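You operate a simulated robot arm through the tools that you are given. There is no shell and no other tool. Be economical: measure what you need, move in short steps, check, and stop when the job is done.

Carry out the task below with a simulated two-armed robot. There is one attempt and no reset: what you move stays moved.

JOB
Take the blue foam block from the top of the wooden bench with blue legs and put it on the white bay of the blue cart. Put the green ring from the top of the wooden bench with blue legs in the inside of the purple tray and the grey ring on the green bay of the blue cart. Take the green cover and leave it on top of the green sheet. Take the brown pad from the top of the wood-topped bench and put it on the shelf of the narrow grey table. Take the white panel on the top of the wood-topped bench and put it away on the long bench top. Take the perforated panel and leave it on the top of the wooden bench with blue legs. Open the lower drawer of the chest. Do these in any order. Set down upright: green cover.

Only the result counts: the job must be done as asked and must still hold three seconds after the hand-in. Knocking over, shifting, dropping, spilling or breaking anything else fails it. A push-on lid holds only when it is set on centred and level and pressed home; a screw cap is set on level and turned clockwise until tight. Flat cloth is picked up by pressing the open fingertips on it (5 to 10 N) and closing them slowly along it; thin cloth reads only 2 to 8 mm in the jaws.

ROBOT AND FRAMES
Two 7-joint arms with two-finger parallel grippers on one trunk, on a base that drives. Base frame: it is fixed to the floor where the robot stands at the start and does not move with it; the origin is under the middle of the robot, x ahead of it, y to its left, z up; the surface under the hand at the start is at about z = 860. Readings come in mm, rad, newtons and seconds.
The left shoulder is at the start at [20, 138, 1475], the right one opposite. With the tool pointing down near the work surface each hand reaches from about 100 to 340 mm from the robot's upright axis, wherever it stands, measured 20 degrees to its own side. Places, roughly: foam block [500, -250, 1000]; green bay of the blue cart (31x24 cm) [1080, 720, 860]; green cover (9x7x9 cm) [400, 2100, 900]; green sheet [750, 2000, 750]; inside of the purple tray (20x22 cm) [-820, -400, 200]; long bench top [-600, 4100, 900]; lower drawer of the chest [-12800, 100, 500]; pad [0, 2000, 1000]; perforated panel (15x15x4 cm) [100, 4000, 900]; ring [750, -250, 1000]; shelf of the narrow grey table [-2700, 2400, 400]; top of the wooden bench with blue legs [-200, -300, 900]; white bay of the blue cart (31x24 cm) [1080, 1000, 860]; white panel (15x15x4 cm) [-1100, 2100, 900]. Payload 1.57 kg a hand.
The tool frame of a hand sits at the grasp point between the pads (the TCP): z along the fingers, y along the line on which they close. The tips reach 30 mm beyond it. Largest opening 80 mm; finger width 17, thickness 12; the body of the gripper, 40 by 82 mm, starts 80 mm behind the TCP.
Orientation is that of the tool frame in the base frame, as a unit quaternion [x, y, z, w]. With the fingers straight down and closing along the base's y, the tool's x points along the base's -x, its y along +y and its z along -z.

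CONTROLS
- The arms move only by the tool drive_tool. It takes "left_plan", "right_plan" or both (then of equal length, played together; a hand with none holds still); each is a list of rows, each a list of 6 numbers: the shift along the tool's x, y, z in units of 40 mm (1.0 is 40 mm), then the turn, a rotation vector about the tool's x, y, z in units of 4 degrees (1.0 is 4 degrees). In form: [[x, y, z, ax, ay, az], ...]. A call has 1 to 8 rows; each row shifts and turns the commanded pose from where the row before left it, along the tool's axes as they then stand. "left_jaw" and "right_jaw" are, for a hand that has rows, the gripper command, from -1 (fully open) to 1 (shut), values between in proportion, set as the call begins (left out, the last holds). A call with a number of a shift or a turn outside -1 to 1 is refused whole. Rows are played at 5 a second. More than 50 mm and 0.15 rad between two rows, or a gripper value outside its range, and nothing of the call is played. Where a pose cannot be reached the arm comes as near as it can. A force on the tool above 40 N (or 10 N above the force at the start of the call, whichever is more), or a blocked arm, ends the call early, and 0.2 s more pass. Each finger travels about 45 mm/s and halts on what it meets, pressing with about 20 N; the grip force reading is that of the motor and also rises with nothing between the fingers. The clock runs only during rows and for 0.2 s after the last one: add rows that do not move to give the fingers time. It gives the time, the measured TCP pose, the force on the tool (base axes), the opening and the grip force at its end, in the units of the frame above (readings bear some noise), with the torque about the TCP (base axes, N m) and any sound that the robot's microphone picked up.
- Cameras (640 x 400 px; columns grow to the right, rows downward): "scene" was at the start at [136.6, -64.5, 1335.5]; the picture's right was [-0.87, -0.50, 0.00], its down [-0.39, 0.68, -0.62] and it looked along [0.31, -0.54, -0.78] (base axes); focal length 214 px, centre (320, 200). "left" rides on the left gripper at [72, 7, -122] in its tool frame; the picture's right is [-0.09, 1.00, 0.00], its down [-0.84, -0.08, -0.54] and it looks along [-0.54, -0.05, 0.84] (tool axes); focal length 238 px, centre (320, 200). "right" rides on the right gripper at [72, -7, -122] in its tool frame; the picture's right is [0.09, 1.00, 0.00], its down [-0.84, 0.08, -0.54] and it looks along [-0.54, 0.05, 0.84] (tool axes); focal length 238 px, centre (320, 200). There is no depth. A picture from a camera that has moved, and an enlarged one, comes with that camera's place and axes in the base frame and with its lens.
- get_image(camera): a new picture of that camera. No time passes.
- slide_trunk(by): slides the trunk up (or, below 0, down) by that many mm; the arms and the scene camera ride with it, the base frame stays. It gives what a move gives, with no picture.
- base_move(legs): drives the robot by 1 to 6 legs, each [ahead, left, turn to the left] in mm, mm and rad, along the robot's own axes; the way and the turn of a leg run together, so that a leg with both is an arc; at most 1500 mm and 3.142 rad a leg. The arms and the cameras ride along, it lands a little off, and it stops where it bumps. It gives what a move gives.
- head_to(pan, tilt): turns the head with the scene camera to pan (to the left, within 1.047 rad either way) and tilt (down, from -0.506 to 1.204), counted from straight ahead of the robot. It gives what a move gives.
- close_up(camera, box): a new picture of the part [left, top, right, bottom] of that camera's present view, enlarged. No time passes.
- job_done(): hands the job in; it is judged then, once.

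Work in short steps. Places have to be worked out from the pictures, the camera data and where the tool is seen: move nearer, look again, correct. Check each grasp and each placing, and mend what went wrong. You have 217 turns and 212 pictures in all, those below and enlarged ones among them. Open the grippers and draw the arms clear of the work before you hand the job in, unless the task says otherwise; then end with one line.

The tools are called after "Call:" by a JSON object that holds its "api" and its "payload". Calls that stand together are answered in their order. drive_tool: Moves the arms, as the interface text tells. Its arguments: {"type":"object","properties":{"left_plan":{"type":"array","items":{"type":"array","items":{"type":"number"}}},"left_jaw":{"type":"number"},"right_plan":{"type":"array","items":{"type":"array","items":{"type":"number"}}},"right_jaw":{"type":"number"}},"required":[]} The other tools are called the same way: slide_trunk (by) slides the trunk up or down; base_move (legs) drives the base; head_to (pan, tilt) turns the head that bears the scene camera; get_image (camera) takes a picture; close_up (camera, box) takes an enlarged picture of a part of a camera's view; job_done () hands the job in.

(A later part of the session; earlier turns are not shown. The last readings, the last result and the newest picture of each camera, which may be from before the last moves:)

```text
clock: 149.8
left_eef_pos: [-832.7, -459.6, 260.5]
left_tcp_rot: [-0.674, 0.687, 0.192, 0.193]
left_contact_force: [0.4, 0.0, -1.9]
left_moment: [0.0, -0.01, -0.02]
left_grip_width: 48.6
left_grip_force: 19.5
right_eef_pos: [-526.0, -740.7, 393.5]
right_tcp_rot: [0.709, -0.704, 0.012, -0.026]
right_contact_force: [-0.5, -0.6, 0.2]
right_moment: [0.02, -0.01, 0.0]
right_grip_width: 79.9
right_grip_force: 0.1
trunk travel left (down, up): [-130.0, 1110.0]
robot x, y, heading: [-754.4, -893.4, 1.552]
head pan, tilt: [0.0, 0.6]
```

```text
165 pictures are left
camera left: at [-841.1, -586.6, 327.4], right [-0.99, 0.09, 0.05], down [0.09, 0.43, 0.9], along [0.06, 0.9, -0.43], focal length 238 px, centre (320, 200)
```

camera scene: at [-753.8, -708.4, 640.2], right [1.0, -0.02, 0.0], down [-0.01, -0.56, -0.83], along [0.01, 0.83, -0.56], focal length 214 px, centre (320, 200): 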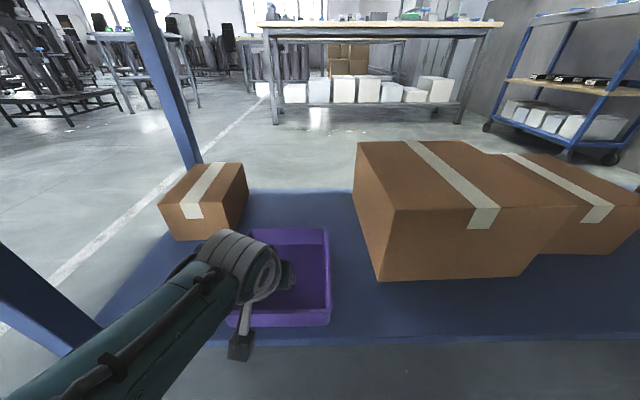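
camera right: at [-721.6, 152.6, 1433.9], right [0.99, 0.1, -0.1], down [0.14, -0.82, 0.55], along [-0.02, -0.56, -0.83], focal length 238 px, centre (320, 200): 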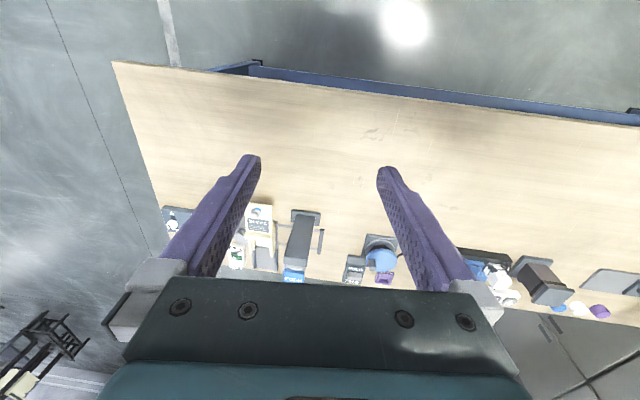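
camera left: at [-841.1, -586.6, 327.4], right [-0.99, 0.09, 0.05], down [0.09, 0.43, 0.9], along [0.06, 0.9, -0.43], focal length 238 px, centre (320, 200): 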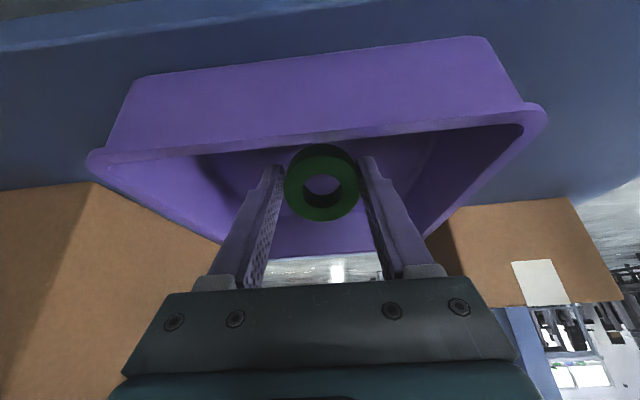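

Comparing views: deck ≈205, tray rim ≈250 at y≈-510. I shift forward 20 mm and keep lowering.

Call:
{"api": "drive_tool", "payload": {"left_plan": [[-0.42, 0, 0.26, 0, 0, 0], [0.05, 0, 0.09, 0, 0, 0], [0, 0, 0, 0, 0, 0]]}}

Call:
{"api": "drive_tool", "payload": {"left_plan": [[0.06, 0, 0.1, 0, 0, 0], [0, 0, 0, 0, 0, 0]]}}

Call:
{"api": "drive_tool", "payload": {"left_plan": [[0.06, 0, 0.1, 0, 0, 0], [0, 0, 0, 0, 0, 0]]}}

```text
clock: 150.7
left_eef_pos: [-832.7, -450.9, 258.1]
left_tcp_rot: [-0.675, 0.686, 0.192, 0.194]
left_contact_force: [0.2, 1.7, -1.8]
left_moment: [0.0, -0.03, -0.01]
left_grip_width: 48.8
left_grip_force: 20.5
left hand out of reach, approached as far as the arm can: row 1
right_eef_pos: [-526.5, -739.2, 393.5]
right_tcp_rot: [0.71, -0.704, 0.012, -0.025]
right_contact_force: [0.5, 0.0, -0.1]
right_moment: [0.0, 0.0, 0.01]
right_grip_width: 80.2
right_grip_force: 0.1
trunk travel left (down, up): [-130.0, 1110.0]
robot x, y, heading: [-756.0, -897.4, 1.555]
head pan, tilt: [0.0, 0.6]
```

```text
clock: 151.2
left_eef_pos: [-833.4, -450.1, 257.0]
left_tcp_rot: [-0.674, 0.687, 0.191, 0.193]
left_contact_force: [0.3, 0.3, -1.0]
left_moment: [-0.03, 0.02, 0.01]
left_grip_width: 48.5
left_grip_force: 20.0
left hand out of reach, approached as far as the arm can: row 1
right_eef_pos: [-525.1, -739.6, 393.8]
right_tcp_rot: [0.709, -0.704, 0.013, -0.026]
right_contact_force: [0.0, 0.8, 0.4]
right_moment: [0.0, 0.0, 0.01]
right_grip_width: 80.1
right_grip_force: 0.1
trunk travel left (down, up): [-130.0, 1110.0]
robot x, y, heading: [-755.1, -897.2, 1.552]
head pan, tilt: [0.0, 0.6]
```

```text
clock: 151.8
left_eef_pos: [-833.3, -451.4, 257.0]
left_tcp_rot: [-0.675, 0.686, 0.191, 0.194]
left_contact_force: [0.2, 0.2, -1.1]
left_moment: [-0.04, 0.0, 0.03]
left_grip_width: 48.5
left_grip_force: 19.9
left hand out of reach, approached as far as the arm can: row 1
right_eef_pos: [-525.0, -739.0, 393.3]
right_tcp_rot: [0.709, -0.705, 0.013, -0.026]
right_contact_force: [-0.1, -0.2, -0.5]
right_moment: [0.04, -0.03, 0.02]
right_grip_width: 80.0
right_grip_force: 0.1
trunk travel left (down, up): [-130.0, 1110.0]
robot x, y, heading: [-758.3, -896.1, 1.554]
head pan, tilt: [0.0, 0.6]
```

At reach limit; I lower the trunk a few mm at a time for the last bit.

Call:
{"api": "slide_trunk", "payload": {"by": -6}}

Call:
{"api": "slide_trunk", "payload": {"by": -5}}

```text
clock: 152.4
left_eef_pos: [-832.0, -451.4, 252.0]
left_tcp_rot: [-0.675, 0.686, 0.191, 0.194]
left_contact_force: [0.1, -0.4, -0.8]
left_moment: [-0.01, -0.02, 0.0]
left_grip_width: 48.4
left_grip_force: 19.9
right_eef_pos: [-525.8, -740.7, 387.9]
right_tcp_rot: [0.708, -0.705, 0.012, -0.026]
right_contact_force: [0.5, -0.7, 0.3]
right_moment: [0.01, 0.0, 0.0]
right_grip_width: 80.2
right_grip_force: 0.1
trunk travel left (down, up): [-124.0, 1116.0]
robot x, y, heading: [-753.5, -897.8, 1.554]
head pan, tilt: [0.0, 0.6]
```

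```text
clock: 152.9
left_eef_pos: [-833.8, -450.5, 247.0]
left_tcp_rot: [-0.675, 0.686, 0.192, 0.194]
left_contact_force: [-0.7, -0.6, -1.1]
left_moment: [0.0, 0.02, 0.03]
left_grip_width: 48.4
left_grip_force: 20.5
right_eef_pos: [-525.5, -739.3, 383.3]
right_tcp_rot: [0.709, -0.704, 0.012, -0.027]
right_contact_force: [0.3, -0.6, -0.9]
right_moment: [0.03, 0.04, 0.0]
right_grip_width: 80.1
right_grip_force: 0.2
trunk travel left (down, up): [-119.0, 1121.0]
robot x, y, heading: [-755.2, -896.1, 1.553]
head pan, tilt: [0.0, 0.6]
```

Call:
{"api": "slide_trunk", "payload": {"by": -5}}

Call:
{"api": "slide_trunk", "payload": {"by": -5}}

Call:
{"api": "get_image", "payload": {"camera": "left"}}

```text
clock: 153.5
left_eef_pos: [-832.4, -448.5, 242.1]
left_tcp_rot: [-0.674, 0.686, 0.192, 0.195]
left_contact_force: [1.1, -2.7, 10.1]
left_moment: [0.0, 0.06, 0.02]
left_grip_width: 48.2
left_grip_force: 20.3
right_eef_pos: [-525.9, -738.6, 377.9]
right_tcp_rot: [0.709, -0.705, 0.012, -0.026]
right_contact_force: [-1.3, -0.3, 0.1]
right_moment: [0.0, 0.0, -0.01]
right_grip_width: 80.2
right_grip_force: 0.0
trunk travel left (down, up): [-114.0, 1126.0]
robot x, y, heading: [-753.2, -895.3, 1.554]
head pan, tilt: [0.0, 0.6]
```

```text
clock: 154.0
left_eef_pos: [-832.6, -449.2, 236.8]
left_tcp_rot: [-0.674, 0.686, 0.192, 0.196]
left_contact_force: [3.2, -0.3, 8.6]
left_moment: [0.05, -0.05, -0.03]
left_grip_width: 47.2
left_grip_force: 19.8
right_eef_pos: [-523.9, -737.5, 373.4]
right_tcp_rot: [0.709, -0.704, 0.013, -0.026]
right_contact_force: [0.5, -0.1, 1.1]
right_moment: [0.0, -0.03, 0.0]
right_grip_width: 79.9
right_grip_force: 0.1
trunk travel left (down, up): [-109.0, 1131.0]
robot x, y, heading: [-754.7, -898.9, 1.551]
head pan, tilt: [0.0, 0.6]
```

```text
164 pictures are left
camera left: at [-840.2, -575.4, 303.5], right [-0.99, 0.09, 0.05], down [0.08, 0.43, 0.9], along [0.06, 0.9, -0.43], focal length 238 px, centre (320, 200)
```

left: 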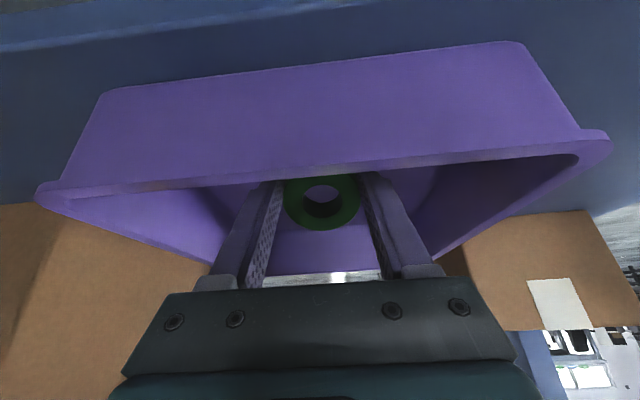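

The ring touches the tray floor. I open the left jaws and then raise the trunk.

Call:
{"api": "drive_tool", "payload": {"left_plan": [[0, 0, 0, 0, 0, 0], [0, 0, 0, 0, 0, 0], [0, 0, 0, 0, 0, 0], [0, 0, 0, 0, 0, 0]], "left_jaw": -0.9}}

Call:
{"api": "slide_trunk", "payload": {"by": 60}}

Call:
{"api": "get_image", "payload": {"camera": "left"}}

```text
clock: 155.0
left_eef_pos: [-832.9, -450.4, 235.9]
left_tcp_rot: [-0.674, 0.687, 0.19, 0.194]
left_contact_force: [0.2, -1.3, -0.3]
left_moment: [-0.03, 0.01, 0.0]
left_grip_width: 76.0
left_grip_force: 0.1
right_eef_pos: [-526.5, -738.2, 371.0]
right_tcp_rot: [0.709, -0.704, 0.012, -0.026]
right_contact_force: [0.7, -0.2, -0.5]
right_moment: [-0.03, 0.01, 0.01]
right_grip_width: 80.1
right_grip_force: 0.0
trunk travel left (down, up): [-109.0, 1131.0]
robot x, y, heading: [-757.4, -898.6, 1.547]
head pan, tilt: [0.0, 0.6]
```

```text
clock: 156.0
left_eef_pos: [-832.5, -450.7, 296.4]
left_tcp_rot: [-0.674, 0.686, 0.191, 0.194]
left_contact_force: [1.2, 0.5, 1.3]
left_moment: [-0.02, 0.02, -0.01]
left_grip_width: 76.1
left_grip_force: 0.0
right_eef_pos: [-525.1, -739.2, 431.4]
right_tcp_rot: [0.709, -0.705, 0.012, -0.026]
right_contact_force: [0.5, -1.3, 0.5]
right_moment: [0.02, 0.0, -0.04]
right_grip_width: 80.2
right_grip_force: 0.1
trunk travel left (down, up): [-169.0, 1071.0]
robot x, y, heading: [-754.5, -893.5, 1.554]
head pan, tilt: [0.0, 0.6]
```

```text
163 pictures are left
camera left: at [-842.0, -577.1, 363.2], right [-0.99, 0.09, 0.05], down [0.09, 0.43, 0.9], along [0.06, 0.9, -0.43], focal length 238 px, centre (320, 200)
```

left: 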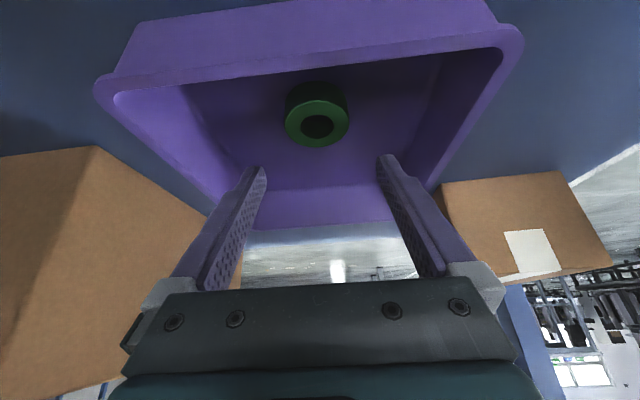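

The green ring lies flat in the tray. I raise the hand a bit, back out, and untilt the left tool.

Call:
{"api": "drive_tool", "payload": {"left_plan": [[-0.53, 0, -0.848, 0, 0, 0], [-0.53, 0, -0.848, 0, 0, 0]]}}

Call:
{"api": "base_move", "payload": {"legs": [[-450, 0, 0]]}}

Call:
{"api": "drive_tool", "payload": {"left_plan": [[0.38, 0, 0, 0, 1, 0], [0.38, 0, 0, 0, 1, 0], [0.38, 0, 0, 0, 1, 0], [0.38, 0, 0, 0, 1, 0], [0.38, 0, 0, 0, 1, 0], [0.38, 0, 0, 0, 1, 0], [0.38, 0, 0, 0, 1, 0], [0.38, 0, 0, 0, 0.9, 0]]}}

Call:
{"api": "slide_trunk", "payload": {"by": 400}}

Call:
{"api": "slide_trunk", "payload": {"by": 400}}

Call:
{"api": "get_image", "payload": {"camera": "scene"}}

```text
clock: 156.6
left_eef_pos: [-819.4, -412.7, 348.5]
left_tcp_rot: [-0.675, 0.686, 0.192, 0.194]
left_contact_force: [0.7, -0.3, -0.3]
left_moment: [-0.03, 0.02, -0.02]
left_grip_width: 76.0
left_grip_force: 0.1
left hand out of reach, approached as far as the arm can: row 1, 2
right_eef_pos: [-527.2, -738.1, 432.2]
right_tcp_rot: [0.709, -0.704, 0.012, -0.026]
right_contact_force: [-0.9, -0.7, 0.5]
right_moment: [0.0, -0.02, -0.02]
right_grip_width: 79.7
right_grip_force: 0.1
trunk travel left (down, up): [-169.0, 1071.0]
robot x, y, heading: [-758.3, -898.4, 1.558]
head pan, tilt: [0.0, 0.6]
```

```text
clock: 159.3
left_eef_pos: [-827.4, -865.0, 348.7]
left_tcp_rot: [-0.675, 0.686, 0.192, 0.194]
left_contact_force: [0.4, 0.1, 0.8]
left_moment: [0.03, -0.03, 0.01]
left_grip_width: 75.9
left_grip_force: 0.1
right_eef_pos: [-535.0, -1190.3, 432.3]
right_tcp_rot: [0.71, -0.704, 0.012, -0.026]
right_contact_force: [0.8, -0.4, 0.2]
right_moment: [-0.01, 0.03, 0.03]
right_grip_width: 80.2
right_grip_force: 0.1
trunk travel left (down, up): [-169.0, 1071.0]
robot x, y, heading: [-765.9, -1350.8, 1.558]
head pan, tilt: [0.0, 0.6]
```

```text
clock: 161.2
left_eef_pos: [-829.1, -981.1, 311.7]
left_tcp_rot: [-0.703, 0.712, 0.001, -0.001]
left_contact_force: [0.0, -0.4, -0.4]
left_moment: [0.01, 0.01, 0.01]
left_grip_width: 76.1
left_grip_force: 0.2
right_eef_pos: [-532.9, -1192.0, 432.5]
right_tcp_rot: [0.71, -0.704, 0.012, -0.026]
right_contact_force: [-0.4, 0.3, -0.4]
right_moment: [0.02, 0.04, -0.02]
right_grip_width: 79.8
right_grip_force: 0.2
trunk travel left (down, up): [-169.0, 1071.0]
robot x, y, heading: [-759.1, -1348.9, 1.556]
head pan, tilt: [0.0, 0.6]
```

```text
clock: 165.0
left_eef_pos: [-828.4, -980.5, 711.5]
left_tcp_rot: [-0.702, 0.712, 0.0, -0.001]
left_contact_force: [-1.0, -0.5, 0.4]
left_moment: [0.0, -0.01, 0.03]
left_grip_width: 75.9
left_grip_force: 0.0
right_eef_pos: [-532.9, -1190.6, 830.9]
right_tcp_rot: [0.71, -0.704, 0.012, -0.026]
right_contact_force: [-0.1, 0.5, -0.8]
right_moment: [0.0, 0.0, 0.02]
right_grip_width: 80.0
right_grip_force: 0.1
trunk travel left (down, up): [-569.0, 671.0]
robot x, y, heading: [-763.2, -1351.6, 1.558]
head pan, tilt: [0.0, 0.6]
```

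```text
clock: 168.8
left_eef_pos: [-829.6, -980.8, 1110.6]
left_tcp_rot: [-0.702, 0.712, 0.001, 0.0]
left_contact_force: [0.4, 0.1, -0.1]
left_moment: [-0.01, -0.01, -0.04]
left_grip_width: 76.2
left_grip_force: 0.0
right_eef_pos: [-533.7, -1190.7, 1232.7]
right_tcp_rot: [0.71, -0.703, 0.012, -0.026]
right_contact_force: [0.7, 0.7, 0.0]
right_moment: [0.01, -0.03, -0.03]
right_grip_width: 79.8
right_grip_force: 0.1
trunk travel left (down, up): [-969.0, 271.0]
robot x, y, heading: [-766.8, -1349.8, 1.558]
head pan, tilt: [0.0, 0.6]
```

```text
162 pictures are left
camera scene: at [-761.5, -1160.7, 1479.1], right [1.0, -0.01, 0.0], down [-0.01, -0.56, -0.83], along [0.01, 0.82, -0.56], focal length 214 px, centre (320, 200)
```

scene: 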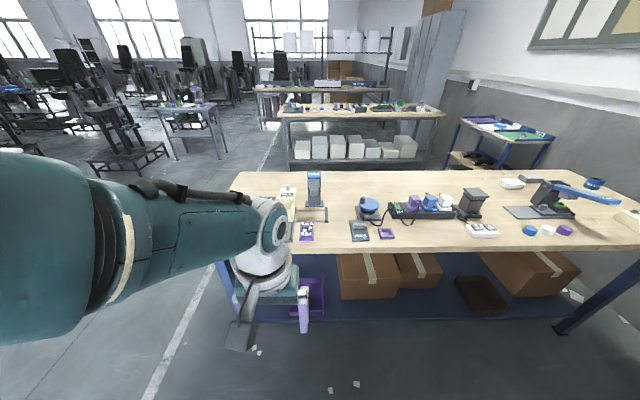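

Clear overview: wood-topped bench beyond, narrow grey table to its left. I drive round the bench end toward the wood-topped bench.

Call:
{"api": "base_move", "payload": {"legs": [[0, 1150, 0], [1450, 0, 0], [750, 0, 0], [0, -900, 0]]}}

Call:
{"api": "head_to", "payload": {"pan": 0, "tilt": 0.55}}

Call:
{"api": "get_image", "payload": {"camera": "scene"}}

```text
clock: 189.4
left_eef_pos: [-1044.1, 1220.8, 1111.9]
left_tcp_rot: [-0.701, 0.713, 0.0, 0.0]
left_contact_force: [-0.4, 0.1, 0.3]
left_moment: [0.02, 0.0, -0.03]
left_grip_width: 76.1
left_grip_force: 0.1
right_eef_pos: [-750.2, 1008.4, 1233.0]
right_tcp_rot: [0.708, -0.705, 0.013, -0.026]
right_contact_force: [-0.4, 0.9, 0.0]
right_moment: [-0.01, 0.04, -0.02]
right_grip_width: 80.1
right_grip_force: 0.1
trunk travel left (down, up): [-969.0, 271.0]
robot x, y, heading: [-980.7, 851.3, 1.55]
head pan, tilt: [0.0, 0.6]
```

```text
clock: 190.0
left_eef_pos: [-1045.5, 1220.1, 1111.8]
left_tcp_rot: [-0.701, 0.713, 0.0, -0.001]
left_contact_force: [-0.1, 0.0, -0.1]
left_moment: [0.02, 0.01, -0.01]
left_grip_width: 75.7
left_grip_force: 0.0
right_eef_pos: [-748.9, 1007.9, 1232.3]
right_tcp_rot: [0.709, -0.705, 0.012, -0.026]
right_contact_force: [0.6, 0.5, -0.6]
right_moment: [0.01, -0.03, -0.01]
right_grip_width: 80.0
right_grip_force: 0.0
trunk travel left (down, up): [-969.0, 271.0]
robot x, y, heading: [-983.0, 849.3, 1.556]
head pan, tilt: [0.0, 0.55]
```

```text
161 pictures are left
camera scene: at [-978.0, 1040.0, 1483.6], right [1.0, -0.02, 0.0], down [-0.01, -0.52, -0.85], along [0.02, 0.85, -0.52], focal length 214 px, centre (320, 200)
```

scene: 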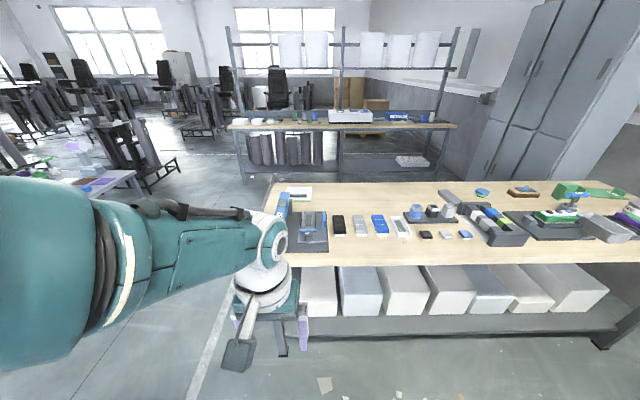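

I enlarge parts of the view to identify the items.

Call:
{"api": "close_up", "payload": {"camera": "scene", "box": [250, 160, 450, 285]}}

Call:
{"api": "close_up", "payload": {"camera": "scene", "box": [440, 160, 640, 285]}}

Call:
{"api": "close_up", "payload": {"camera": "scene", "box": [220, 80, 470, 190]}}

```text
3.20 times, centred on (350, 222) of scene
camera zoom: at [-978.0, 1040.0, 1483.6], right [1.0, -0.02, 0.0], down [-0.01, -0.52, -0.85], along [0.02, 0.85, -0.52], focal length 686 px, centre (224, 128)
```

zoom: 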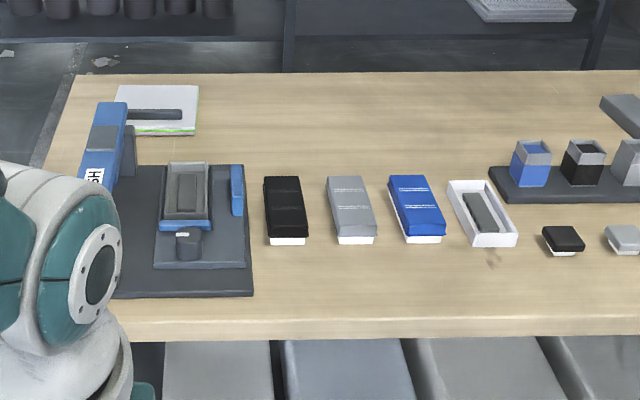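

```text
3.20 times, centred on (540, 222) of scene
camera zoom: at [-978.0, 1040.0, 1483.6], right [1.0, -0.02, 0.0], down [-0.01, -0.52, -0.85], along [0.02, 0.85, -0.52], focal length 686 px, centre (-384, 128)
```

zoom: 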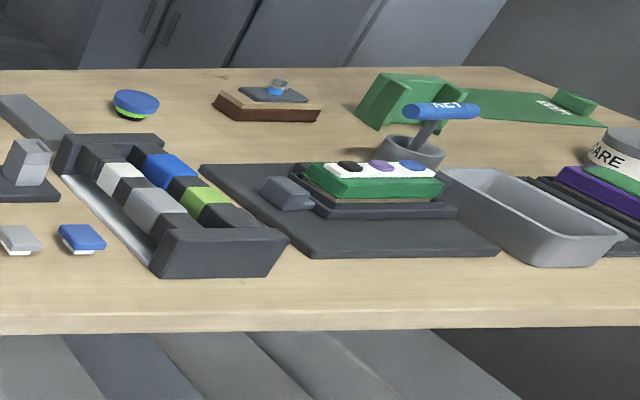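

```text
2.56 times, centred on (345, 135) of scene
camera zoom: at [-978.0, 1040.0, 1483.6], right [1.0, -0.02, 0.0], down [-0.01, -0.52, -0.85], along [0.02, 0.85, -0.52], focal length 549 px, centre (256, 366)
```

zoom: 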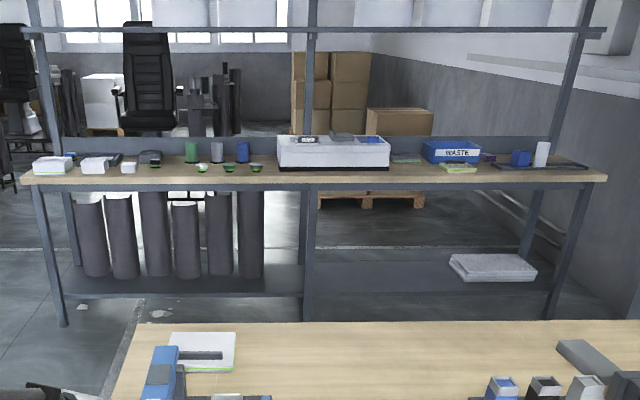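

I have identified: white panel at the left back (~(-1050, 2090)), brown pad with knob (~(190, 2060)), green cover (~(365, 2010)) and green sheet (~(630, 2040)). I drive toward the green cover.

Call:
{"api": "base_move", "payload": {"legs": [[0, -1400, 0], [450, 0, 0]]}}

Call:
{"api": "head_to", "payload": {"pan": -0.3, "tilt": 0.7}}

Call:
{"api": "get_image", "payload": {"camera": "scene"}}

Call:
{"api": "get_image", "payload": {"camera": "left"}}

```text
clock: 199.3
left_eef_pos: [371.8, 1639.9, 1110.5]
left_tcp_rot: [-0.697, 0.717, 0.001, -0.001]
left_contact_force: [-0.2, 1.3, 0.2]
left_moment: [-0.01, -0.03, 0.01]
left_grip_width: 76.1
left_grip_force: 0.1
right_eef_pos: [664.8, 1424.5, 1232.4]
right_tcp_rot: [-0.705, 0.708, -0.013, 0.026]
right_contact_force: [-0.8, 0.0, 0.3]
right_moment: [-0.01, 0.02, -0.01]
right_grip_width: 80.2
right_grip_force: 0.0
trunk travel left (down, up): [-969.0, 271.0]
robot x, y, heading: [429.9, 1271.2, 1.543]
head pan, tilt: [0.0, 0.55]
```

```text
clock: 200.2
left_eef_pos: [370.6, 1640.0, 1111.7]
left_tcp_rot: [-0.698, 0.717, 0.0, -0.001]
left_contact_force: [-1.5, -0.3, 1.1]
left_moment: [-0.02, 0.02, 0.03]
left_grip_width: 75.9
left_grip_force: 0.0
right_eef_pos: [665.4, 1423.9, 1232.7]
right_tcp_rot: [-0.706, 0.708, -0.013, 0.026]
right_contact_force: [-0.4, -0.2, -1.0]
right_moment: [-0.01, 0.02, 0.01]
right_grip_width: 80.0
right_grip_force: 0.0
trunk travel left (down, up): [-969.0, 271.0]
robot x, y, heading: [433.5, 1268.0, 1.54]
head pan, tilt: [-0.3, 0.7]
```

```text
157 pictures are left
camera scene: at [461.4, 1449.8, 1470.5], right [0.95, -0.32, 0.0], down [-0.21, -0.61, -0.77], along [0.25, 0.72, -0.64], focal length 214 px, centre (320, 200)
```

scene: 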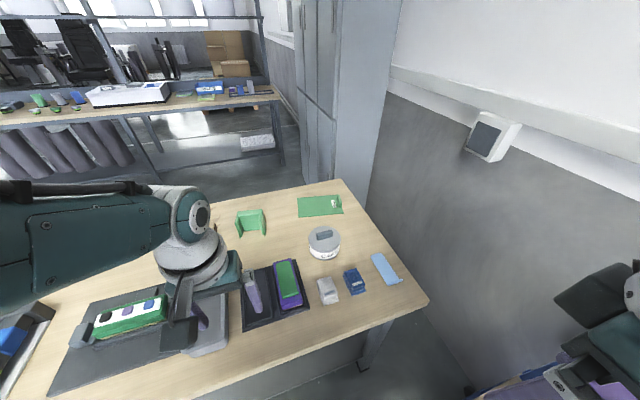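

```text
156 pictures are left
camera left: at [362.9, 1565.9, 1233.9], right [-0.99, 0.12, 0.0], down [0.1, 0.83, 0.54], along [0.06, 0.54, -0.84], focal length 238 px, centre (320, 200)
```

left: 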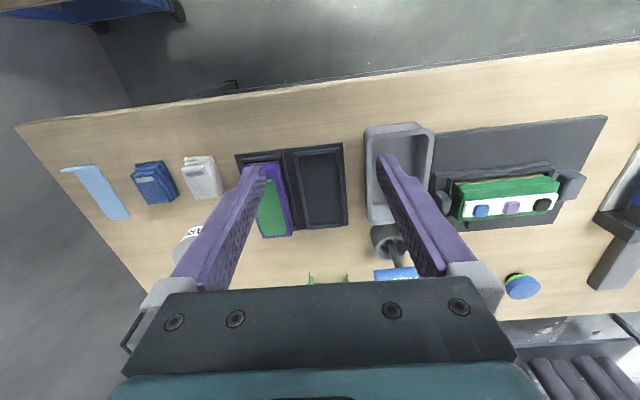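

All objects here stay below z≈1000, so I can pass above. I drive over so that the left hand comes above the green cover (~(395, 2054)), pulling the hand in 60 mm, and lower the trunk back by 119.

Call:
{"api": "base_move", "payload": {"legs": [[420, -30, 0.02]]}}

Call:
{"api": "drive_tool", "payload": {"left_plan": [[0.75, 0, -0.5, 0, 0, 0], [0.75, 0, -0.5, 0, 0, 0], [0.75, 0, -0.5, 0, 0, 0]]}}

Call:
{"api": "get_image", "payload": {"camera": "left"}}

Call:
{"api": "get_image", "payload": {"camera": "scene"}}

```text
clock: 202.7
left_eef_pos: [400.1, 2053.8, 1112.5]
left_tcp_rot: [-0.706, 0.709, 0.001, -0.002]
left_contact_force: [0.4, 0.1, 0.0]
left_moment: [-0.03, 0.0, 0.0]
left_grip_width: 76.0
left_grip_force: 0.0
right_eef_pos: [697.8, 1844.4, 1233.0]
right_tcp_rot: [0.713, -0.701, 0.013, -0.026]
right_contact_force: [0.4, 0.0, -0.1]
right_moment: [0.03, -0.02, -0.02]
right_grip_width: 80.0
right_grip_force: 0.0
trunk travel left (down, up): [-969.0, 271.0]
robot x, y, heading: [468.2, 1683.2, 1.563]
head pan, tilt: [-0.3, 0.7]
```

```text
clock: 203.5
left_eef_pos: [432.9, 2039.8, 1111.1]
left_tcp_rot: [-0.705, 0.709, 0.0, -0.001]
left_contact_force: [-0.6, 0.5, 1.2]
left_moment: [0.01, 0.02, 0.04]
left_grip_width: 76.0
left_grip_force: 0.1
left hand out of reach, approached as far as the arm can: row 1, 2, 3
right_eef_pos: [697.7, 1844.6, 1233.1]
right_tcp_rot: [0.713, -0.701, 0.014, -0.027]
right_contact_force: [-0.2, 0.7, -0.5]
right_moment: [-0.01, -0.01, 0.03]
right_grip_width: 80.1
right_grip_force: 0.1
trunk travel left (down, up): [-969.0, 271.0]
robot x, y, heading: [469.3, 1682.8, 1.564]
head pan, tilt: [-0.3, 0.7]
```

```text
155 pictures are left
camera left: at [426.5, 1966.1, 1234.2], right [-1.0, 0.1, 0.0], down [0.08, 0.84, 0.54], along [0.05, 0.54, -0.84], focal length 238 px, centre (320, 200)
```

left: 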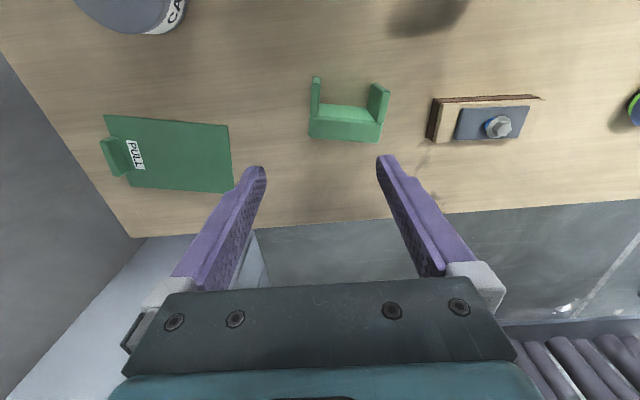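

```text
154 pictures are left
camera scene: at [494.6, 1866.1, 1470.5], right [0.95, -0.3, 0.0], down [-0.19, -0.61, -0.76], along [0.23, 0.73, -0.64], focal length 214 px, centre (320, 200)
```

scene: 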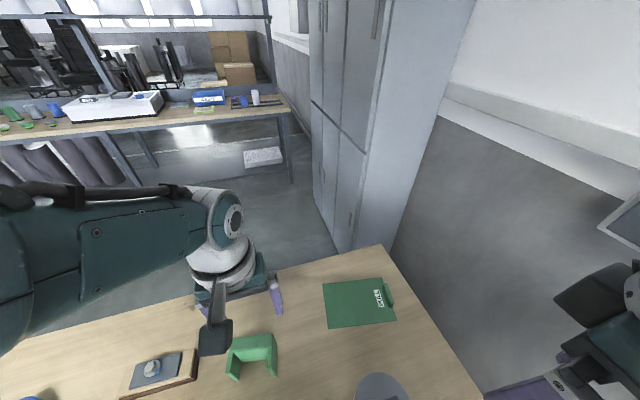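

I take a close look at the cover and sheet.

Call:
{"api": "close_up", "payload": {"camera": "scene", "box": [200, 270, 420, 400]}}

Call:
{"api": "close_up", "payload": {"camera": "left", "box": [80, 50, 400, 250]}}

```text
2.91 times, centred on (310, 335) of scene
camera zoom: at [494.6, 1866.1, 1470.5], right [0.95, -0.3, 0.0], down [-0.19, -0.61, -0.76], along [0.23, 0.73, -0.64], focal length 624 px, centre (349, -193)
```

zoom: 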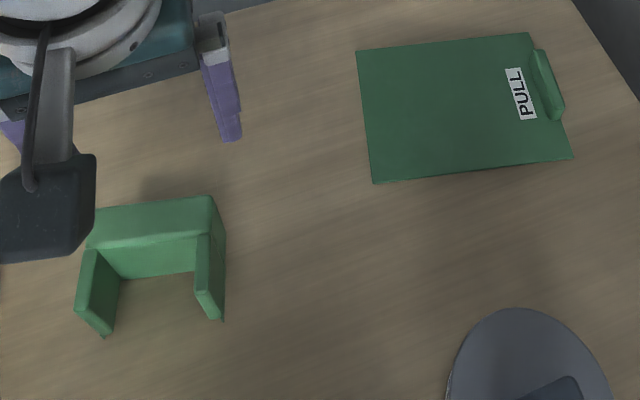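

```text
2.00 times, centred on (240, 150) of left
camera zoom: at [426.5, 1966.1, 1234.2], right [-1.0, 0.1, 0.0], down [0.08, 0.84, 0.54], along [0.05, 0.54, -0.84], focal length 477 px, centre (480, 300)
```

zoom: 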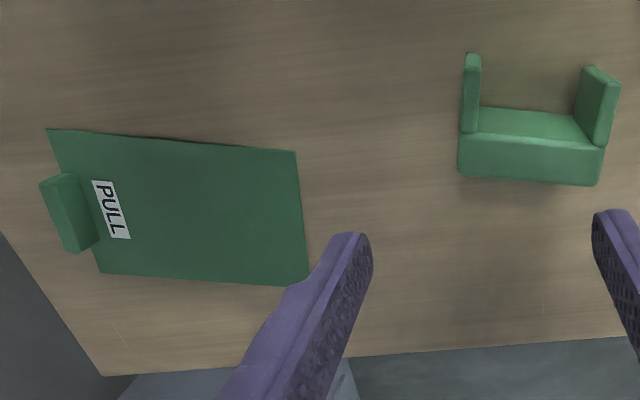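

The cover's shape needs a closer look. I back off 200 mm, lower the trunk to its starting height and look from the front.

Call:
{"api": "base_move", "payload": {"legs": [[-220, 0, 0]]}}

Call:
{"api": "slide_trunk", "payload": {"by": -80}}

Call:
{"api": "head_to", "payload": {"pan": -0.1, "tilt": 0.7}}

Call:
{"api": "close_up", "payload": {"camera": "scene", "box": [140, 140, 460, 340]}}

Call:
{"api": "get_image", "payload": {"camera": "left"}}

```text
clock: 205.2
left_eef_pos: [432.0, 1819.7, 1111.4]
left_tcp_rot: [-0.706, 0.709, 0.001, -0.001]
left_contact_force: [-0.2, 0.1, -0.5]
left_moment: [0.01, -0.01, -0.01]
left_grip_width: 75.8
left_grip_force: 0.1
right_eef_pos: [695.1, 1626.3, 1232.1]
right_tcp_rot: [0.713, -0.7, 0.013, -0.027]
right_contact_force: [-0.4, -0.1, 0.5]
right_moment: [-0.01, 0.0, -0.01]
right_grip_width: 80.1
right_grip_force: 0.1
trunk travel left (down, up): [-969.0, 271.0]
robot x, y, heading: [469.3, 1465.1, 1.563]
head pan, tilt: [-0.3, 0.7]
```

```text
clock: 206.4
left_eef_pos: [431.0, 1819.6, 1031.6]
left_tcp_rot: [-0.706, 0.708, 0.0, -0.002]
left_contact_force: [0.7, 1.0, 0.3]
left_moment: [0.01, -0.02, -0.02]
left_grip_width: 76.2
left_grip_force: 0.1
right_eef_pos: [697.4, 1625.8, 1153.1]
right_tcp_rot: [0.713, -0.7, 0.013, -0.027]
right_contact_force: [0.3, -0.2, 0.0]
right_moment: [0.0, 0.01, 0.04]
right_grip_width: 79.8
right_grip_force: 0.1
trunk travel left (down, up): [-889.0, 351.0]
robot x, y, heading: [466.8, 1464.5, 1.564]
head pan, tilt: [-0.3, 0.7]
```

```text
clock: 207.1
left_eef_pos: [431.1, 1820.6, 1031.5]
left_tcp_rot: [-0.706, 0.709, 0.001, -0.002]
left_contact_force: [-0.2, 0.1, 0.1]
left_moment: [0.04, 0.01, 0.02]
left_grip_width: 75.9
left_grip_force: 0.0
right_eef_pos: [696.1, 1626.3, 1152.8]
right_tcp_rot: [0.713, -0.7, 0.012, -0.026]
right_contact_force: [-0.3, 0.9, 0.0]
right_moment: [0.0, -0.05, 0.0]
right_grip_width: 80.0
right_grip_force: 0.0
trunk travel left (down, up): [-889.0, 351.0]
robot x, y, heading: [469.7, 1463.1, 1.562]
head pan, tilt: [-0.099, 0.7]
```

```text
2.00 times, centred on (300, 240) of scene
camera zoom: at [476.4, 1650.2, 1390.5], right [0.99, -0.1, 0.0], down [-0.07, -0.64, -0.76], along [0.08, 0.76, -0.64], focal length 429 px, centre (360, 120)
```

zoom: 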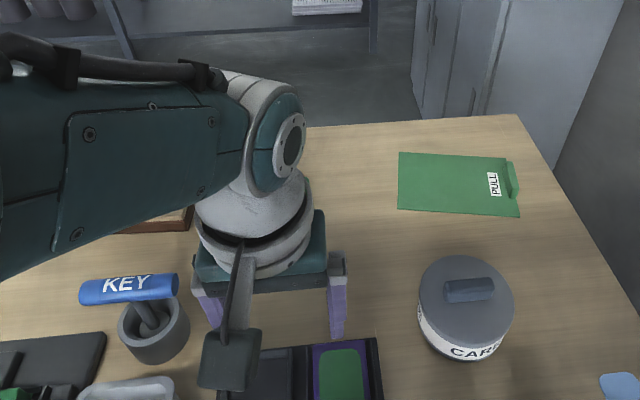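

```text
150 pictures are left
camera left: at [424.6, 1746.9, 1154.3], right [-1.0, 0.1, 0.0], down [0.08, 0.84, 0.54], along [0.05, 0.54, -0.84], focal length 238 px, centre (320, 200)
```

left: 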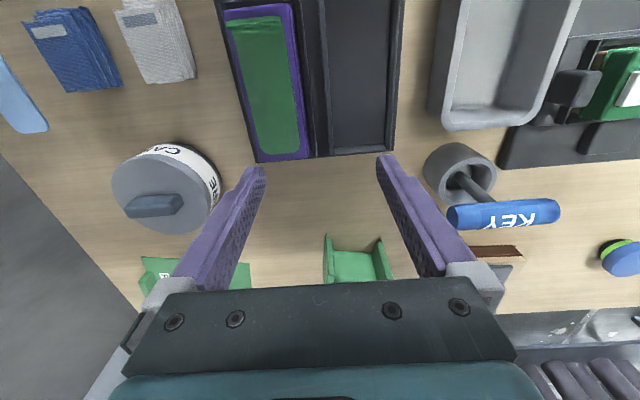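

Call:
{"api": "close_up", "payload": {"camera": "left", "box": [290, 210, 430, 298]}}

Call:
{"api": "drive_tool", "payload": {"left_plan": [[0.5, 1, -0.3, 0, 0, 0], [0.5, 1, -0.3, 0, 0, 0], [0, 1, 0, 0, 0, 0], [0, 1, 0, 0, 0, 0], [0, 1, 0, 0, 0, 0]]}}

Call:
{"api": "close_up", "payload": {"camera": "scene", "box": [140, 140, 460, 340]}}

```text
4.55 times, centred on (360, 254) of left
camera zoom: at [424.6, 1746.9, 1154.3], right [-1.0, 0.1, 0.0], down [0.08, 0.84, 0.54], along [0.05, 0.54, -0.84], focal length 1083 px, centre (138, -46)
```

zoom: 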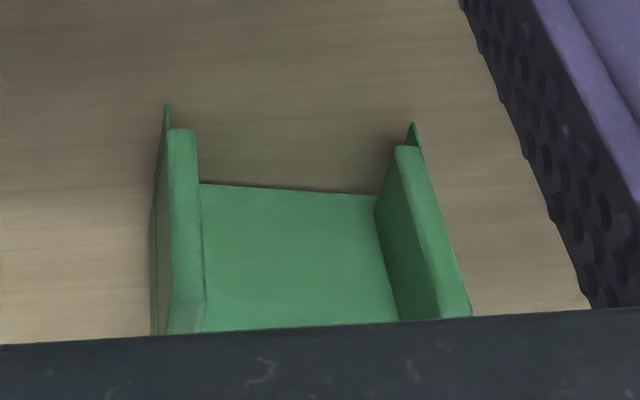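

```text
clock: 208.3
left_eef_pos: [250.1, 1838.4, 1008.5]
left_tcp_rot: [-0.706, 0.708, 0.001, -0.001]
left_contact_force: [-0.8, 0.4, -0.2]
left_moment: [0.02, 0.01, 0.01]
left_grip_width: 75.8
left_grip_force: 0.1
left hand out of reach, approached as far as the arm can: row 1, 2, 3, 4
right_eef_pos: [696.7, 1626.4, 1152.6]
right_tcp_rot: [0.713, -0.7, 0.013, -0.027]
right_contact_force: [-0.7, 0.2, -0.3]
right_moment: [0.03, 0.01, -0.02]
right_grip_width: 79.8
right_grip_force: 0.1
trunk travel left (down, up): [-889.0, 351.0]
robot x, y, heading: [467.1, 1468.3, 1.564]
head pan, tilt: [-0.099, 0.7]
```

```text
2.00 times, centred on (300, 240) of scene
camera zoom: at [476.4, 1650.2, 1390.5], right [0.99, -0.1, 0.0], down [-0.07, -0.64, -0.76], along [0.08, 0.76, -0.64], focal length 429 px, centre (360, 120)
```

zoom: 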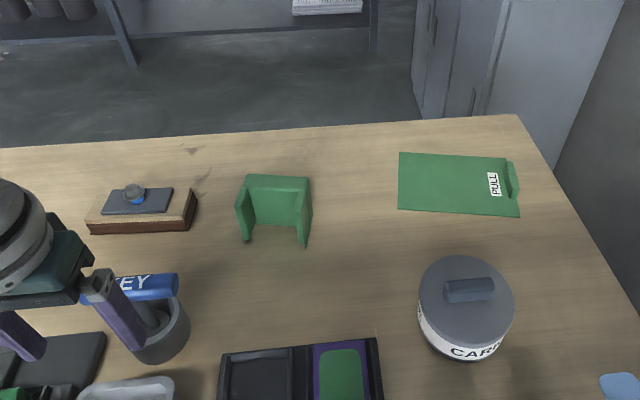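

The cover is a three-walled guard standing upright, yawed about -0.19 rad; the back wall (~22 mm thick, centre ≈(408, 2043), top ≈970) can be pinched from above. I raise the trunk, turn to heading -0.19 and move so the left hand can close across it.

Call:
{"api": "slide_trunk", "payload": {"by": 80}}

Call:
{"api": "base_move", "payload": {"legs": [[0, 0, -1.753], [-407, 475, 0]]}}

Call:
{"api": "drive_tool", "payload": {"left_plan": [[0.8, -0.8, 0, 0, 0, 0], [0.8, -0.8, 0, 0, 0, 0], [0.8, -0.9, 0, 0, 0, 0], [0.8, -0.9, 0, 0, 0, 0]], "left_jaw": -1}}

Call:
{"api": "get_image", "payload": {"camera": "left"}}

```text
clock: 209.5
left_eef_pos: [250.1, 1838.8, 1087.9]
left_tcp_rot: [-0.706, 0.708, 0.0, -0.001]
left_contact_force: [-0.4, -0.4, -0.7]
left_moment: [0.0, 0.01, 0.0]
left_grip_width: 75.9
left_grip_force: 0.1
right_eef_pos: [697.4, 1625.5, 1232.4]
right_tcp_rot: [0.713, -0.7, 0.013, -0.027]
right_contact_force: [-1.4, -0.6, 0.0]
right_moment: [0.02, -0.01, 0.01]
right_grip_width: 80.0
right_grip_force: 0.1
trunk travel left (down, up): [-969.0, 271.0]
robot x, y, heading: [469.4, 1467.8, 1.568]
head pan, tilt: [-0.099, 0.7]
```

```text
clock: 217.2
left_eef_pos: [569.5, 2153.1, 1087.8]
left_tcp_rot: [0.096, 0.995, 0.001, -0.002]
left_contact_force: [-0.5, -0.3, -0.4]
left_moment: [0.06, -0.03, 0.0]
left_grip_width: 75.7
left_grip_force: 0.2
right_eef_pos: [275.7, 1754.1, 1231.9]
right_tcp_rot: [0.086, 0.996, -0.029, 0.008]
right_contact_force: [-0.5, -0.4, 0.2]
right_moment: [0.01, -0.01, 0.01]
right_grip_width: 79.9
right_grip_force: 0.0
trunk travel left (down, up): [-969.0, 271.0]
robot x, y, heading: [162.3, 2008.8, -0.193]
head pan, tilt: [-0.099, 0.7]
```

```text
clock: 218.2
left_eef_pos: [465.7, 2024.5, 1035.9]
left_tcp_rot: [0.097, 0.995, 0.002, 0.001]
left_contact_force: [0.7, 0.4, -0.6]
left_moment: [0.03, 0.0, 0.01]
left_grip_width: 80.0
left_grip_force: 0.0
left hand out of reach, approached as far as the arm can: row 1, 2, 3, 4
right_eef_pos: [276.5, 1755.0, 1232.1]
right_tcp_rot: [0.085, 0.996, -0.029, 0.007]
right_contact_force: [0.6, 0.0, -0.6]
right_moment: [0.03, 0.0, 0.01]
right_grip_width: 80.1
right_grip_force: 0.1
trunk travel left (down, up): [-969.0, 271.0]
robot x, y, heading: [161.8, 2009.8, -0.197]
head pan, tilt: [-0.099, 0.7]
```

```text
147 pictures are left
camera left: at [396.7, 2042.6, 1159.6], right [0.28, 0.96, 0.0], down [0.81, -0.24, 0.54], along [0.52, -0.15, -0.84], focal length 238 px, centre (320, 200)
```

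left: 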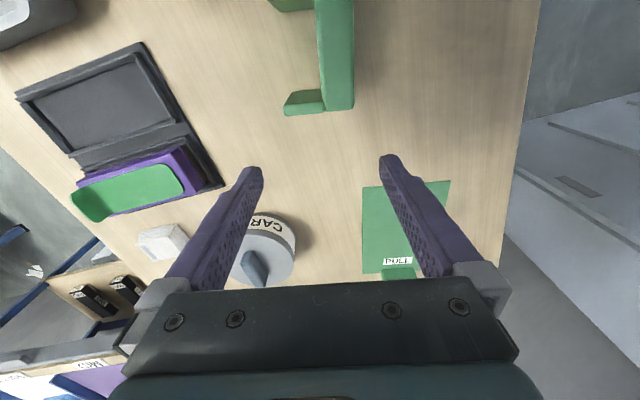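

The arm hit an inner reach limit with the trunk this high. I test raising the hand while lowering the trunk stepwise.

Call:
{"api": "slide_trunk", "payload": {"by": -30}}

Call:
{"api": "drive_tool", "payload": {"left_plan": [[0, 0, -1, 0, 0, 0], [0, 0, -1, 0, 0, 0]]}}

```text
clock: 219.0
left_eef_pos: [466.6, 2023.6, 1007.5]
left_tcp_rot: [0.097, 0.995, 0.002, -0.001]
left_contact_force: [0.2, 0.4, 0.9]
left_moment: [-0.03, -0.02, 0.0]
left_grip_width: 79.6
left_grip_force: 0.1
right_eef_pos: [277.3, 1753.7, 1201.5]
right_tcp_rot: [0.085, 0.996, -0.029, 0.007]
right_contact_force: [-0.6, -0.2, 0.2]
right_moment: [0.01, 0.01, -0.01]
right_grip_width: 80.1
right_grip_force: 0.0
trunk travel left (down, up): [-939.0, 301.0]
robot x, y, heading: [158.2, 2009.6, -0.195]
head pan, tilt: [-0.099, 0.7]
```

```text
clock: 219.6
left_eef_pos: [500.3, 1999.2, 1048.9]
left_tcp_rot: [0.096, 0.995, 0.002, -0.002]
left_contact_force: [-0.4, -0.7, 0.3]
left_moment: [0.02, 0.0, -0.01]
left_grip_width: 80.2
left_grip_force: 0.0
left hand out of reach, approached as far as the arm can: row 1, 2
right_eef_pos: [277.5, 1754.2, 1202.2]
right_tcp_rot: [0.086, 0.996, -0.029, 0.007]
right_contact_force: [-0.9, 0.4, 0.7]
right_moment: [-0.02, 0.01, -0.02]
right_grip_width: 79.9
right_grip_force: 0.1
trunk travel left (down, up): [-939.0, 301.0]
robot x, y, heading: [164.5, 2011.8, -0.193]
head pan, tilt: [-0.099, 0.7]
```

The left arm seems stuck near its straight-elbow singularity (wrist ~430 mm from the shoulder). I try pulling the hand radially toward the shoulder to bend the elbow.

Call:
{"api": "drive_tool", "payload": {"left_plan": [[0.73, 0.19, -0.65, 0, 0, 0], [0.73, 0.19, -0.65, 0, 0, 0], [0.73, 0.19, -0.65, 0, 0, 0], [0.73, 0.19, -0.65, 0, 0, 0]]}}

Call:
{"api": "head_to", "payload": {"pan": 1.0, "tilt": 0.0}}

Call:
{"api": "get_image", "payload": {"camera": "scene"}}

```text
clock: 220.6
left_eef_pos: [484.5, 1977.2, 1050.4]
left_tcp_rot: [0.097, 0.995, 0.002, -0.001]
left_contact_force: [0.3, 0.3, 0.0]
left_moment: [-0.01, 0.01, -0.02]
left_grip_width: 80.1
left_grip_force: 0.1
left hand out of reach, approached as far as the arm can: row 1, 2, 3, 4
right_eef_pos: [276.5, 1754.9, 1203.5]
right_tcp_rot: [0.086, 0.996, -0.029, 0.008]
right_contact_force: [-1.0, -0.7, -0.1]
right_moment: [-0.01, -0.01, 0.01]
right_grip_width: 80.3
right_grip_force: 0.0
trunk travel left (down, up): [-939.0, 301.0]
robot x, y, heading: [160.1, 2010.5, -0.192]
head pan, tilt: [-0.099, 0.7]
```

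```text
clock: 221.9
left_eef_pos: [489.3, 1985.3, 1049.9]
left_tcp_rot: [0.092, 0.996, 0.007, 0.001]
left_contact_force: [-0.2, 0.6, 0.2]
left_moment: [0.02, 0.01, -0.01]
left_grip_width: 79.8
left_grip_force: 0.0
right_eef_pos: [277.2, 1754.7, 1202.3]
right_tcp_rot: [0.086, 0.996, -0.028, 0.007]
right_contact_force: [0.5, 0.2, 0.3]
right_moment: [-0.03, 0.05, -0.02]
right_grip_width: 80.1
right_grip_force: 0.1
trunk travel left (down, up): [-939.0, 301.0]
robot x, y, heading: [160.9, 2008.8, -0.193]
head pan, tilt: [1.0, 0.0]
```

```text
146 pictures are left
camera scene: at [351.5, 1998.1, 1476.6], right [0.07, -1.0, 0.0], down [-0.3, -0.02, -0.96], along [0.95, 0.07, -0.3], focal length 214 px, centre (320, 200)
```

scene: 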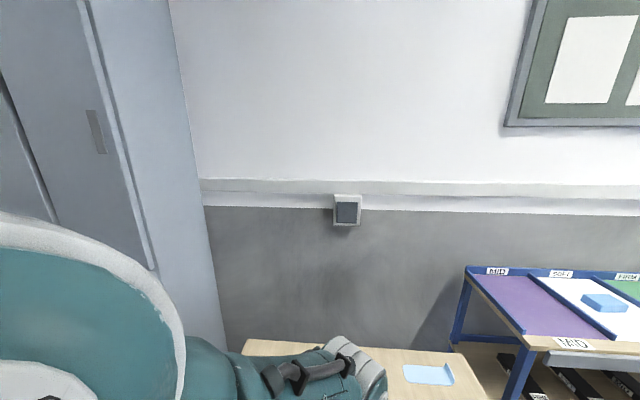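

Call:
{"api": "head_to", "payload": {"pan": 1.0, "tilt": 0.1}}

Call:
{"api": "get_image", "payload": {"camera": "scene"}}

```text
clock: 222.6
left_eef_pos: [489.8, 1985.5, 1049.2]
left_tcp_rot: [0.091, 0.996, 0.007, 0.0]
left_contact_force: [0.0, 0.0, -0.5]
left_moment: [-0.01, -0.02, -0.05]
left_grip_width: 79.9
left_grip_force: 0.1
right_eef_pos: [277.2, 1754.7, 1202.3]
right_tcp_rot: [0.086, 0.996, -0.029, 0.007]
right_contact_force: [0.1, 0.2, 0.2]
right_moment: [0.0, 0.01, 0.03]
right_grip_width: 79.9
right_grip_force: 0.0
trunk travel left (down, up): [-939.0, 301.0]
robot x, y, heading: [161.5, 2011.3, -0.191]
head pan, tilt: [1.0, 0.099]
```

```text
145 pictures are left
camera scene: at [351.5, 1998.4, 1477.2], right [0.08, -1.0, 0.0], down [-0.29, -0.02, -0.96], along [0.95, 0.07, -0.29], focal length 214 px, centre (320, 200)
```

scene: 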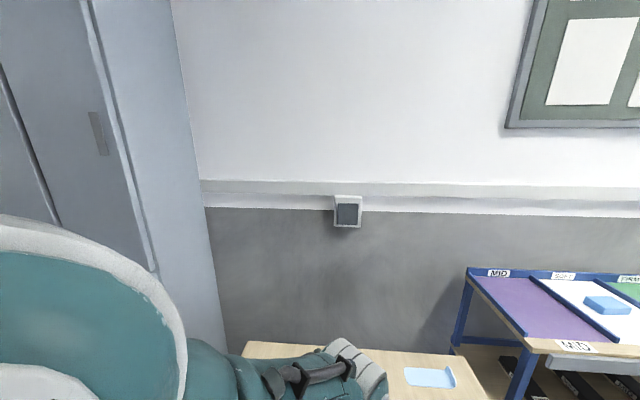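

The head is bumping into the left upper arm. I turn the head back right and retry moving the left hand.

Call:
{"api": "head_to", "payload": {"pan": -0.6, "tilt": 0.8}}

Call:
{"api": "drive_tool", "payload": {"left_plan": [[0, 1, 0, 0, 0, 0], [0, 1, 0, 0, 0, 0], [0, 1, 0, 0, 0, 0], [0, 1, 0, 0, 0, 0]]}}

Call:
{"api": "drive_tool", "payload": {"left_plan": [[1, 0, 0, 0, 0, 0], [1, 0, 0, 0, 0, 0], [1, 0, 0, 0, 0, 0]]}}

Call:
{"api": "get_image", "payload": {"camera": "scene"}}

```text
clock: 224.3
left_eef_pos: [485.6, 1977.0, 1050.8]
left_tcp_rot: [0.096, 0.995, 0.002, -0.001]
left_contact_force: [-0.6, -0.1, -0.2]
left_moment: [-0.01, -0.03, -0.02]
left_grip_width: 80.2
left_grip_force: 0.2
right_eef_pos: [276.3, 1755.3, 1200.8]
right_tcp_rot: [0.085, 0.996, -0.028, 0.007]
right_contact_force: [0.1, -0.6, 0.7]
right_moment: [-0.01, 0.0, 0.02]
right_grip_width: 79.6
right_grip_force: 0.1
trunk travel left (down, up): [-939.0, 301.0]
robot x, y, heading: [161.1, 2008.8, -0.198]
head pan, tilt: [-0.6, 0.799]
```

```text
clock: 225.3
left_eef_pos: [536.4, 2125.1, 1029.1]
left_tcp_rot: [0.096, 0.995, 0.001, -0.001]
left_contact_force: [0.4, 0.5, -0.1]
left_moment: [0.01, 0.01, 0.01]
left_grip_width: 80.0
left_grip_force: 0.1
left hand out of reach, approached as far as the arm can: row 1, 2, 3
right_eef_pos: [277.0, 1754.1, 1202.6]
right_tcp_rot: [0.085, 0.996, -0.029, 0.008]
right_contact_force: [0.2, 0.1, -0.6]
right_moment: [-0.01, -0.03, -0.01]
right_grip_width: 79.9
right_grip_force: 0.1
trunk travel left (down, up): [-939.0, 301.0]
robot x, y, heading: [161.6, 2005.4, -0.195]
head pan, tilt: [-0.6, 0.799]
```

```text
clock: 226.1
left_eef_pos: [465.4, 2134.2, 970.3]
left_tcp_rot: [0.095, 0.995, 0.003, 0.0]
left_contact_force: [0.2, 0.1, -0.5]
left_moment: [0.03, 0.0, 0.02]
left_grip_width: 80.0
left_grip_force: 0.1
left hand out of reach, approached as far as the arm can: row 1, 2, 3
right_eef_pos: [276.3, 1754.9, 1202.2]
right_tcp_rot: [0.086, 0.996, -0.029, 0.006]
right_contact_force: [0.0, -0.8, 0.6]
right_moment: [0.0, 0.01, 0.01]
right_grip_width: 80.0
right_grip_force: 0.1
trunk travel left (down, up): [-939.0, 301.0]
robot x, y, heading: [164.2, 2011.5, -0.194]
head pan, tilt: [-0.6, 0.799]
```

```text
144 pictures are left
camera scene: at [314.9, 1933.6, 1432.3], right [-0.71, -0.7, 0.0], down [-0.5, 0.51, -0.7], along [0.49, -0.5, -0.72], focal length 214 px, centre (320, 200)
```

scene: 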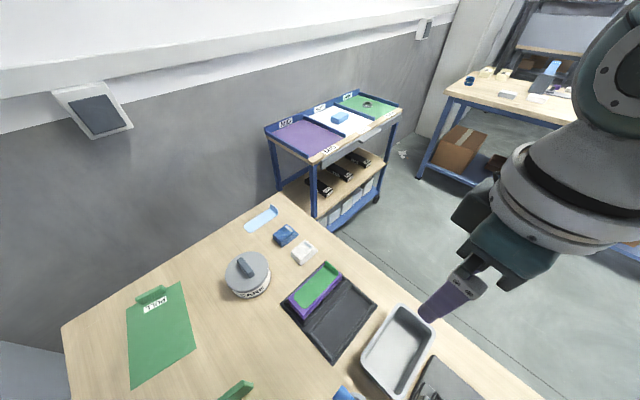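

The left elbow appears locked straight; I will nudge it by pressing the fingertips gently on a bare piece of bench with the trunk, so the arm yields and re-seeds.

Call:
{"api": "slide_trunk", "payload": {"by": -45}}

Call:
{"api": "get_image", "payload": {"camera": "left"}}

```text
clock: 226.9
left_eef_pos: [464.9, 2134.2, 924.5]
left_tcp_rot: [0.096, 0.995, 0.002, -0.001]
left_contact_force: [-0.6, 0.2, -0.3]
left_moment: [0.0, 0.0, -0.01]
left_grip_width: 80.0
left_grip_force: 0.1
right_eef_pos: [276.2, 1754.4, 1157.7]
right_tcp_rot: [0.085, 0.996, -0.029, 0.007]
right_contact_force: [0.1, -0.6, 1.4]
right_moment: [-0.02, -0.02, -0.03]
right_grip_width: 79.9
right_grip_force: 0.1
trunk travel left (down, up): [-894.0, 346.0]
robot x, y, heading: [164.5, 2007.6, -0.196]
head pan, tilt: [-0.6, 0.799]
```

```text
143 pictures are left
camera left: at [396.0, 2153.3, 1047.2], right [0.28, 0.96, 0.0], down [0.81, -0.24, 0.54], along [0.52, -0.15, -0.84], focal length 238 px, centre (320, 200)
```

left: 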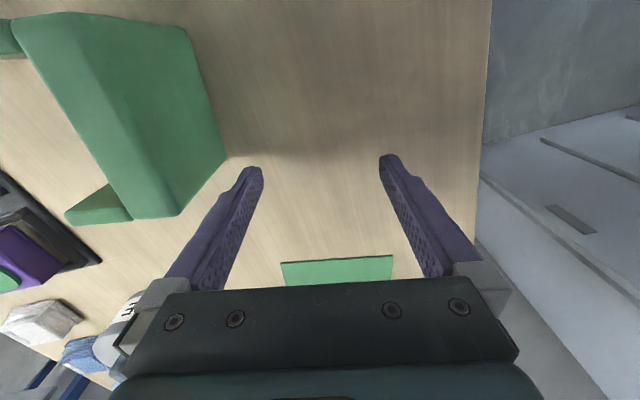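

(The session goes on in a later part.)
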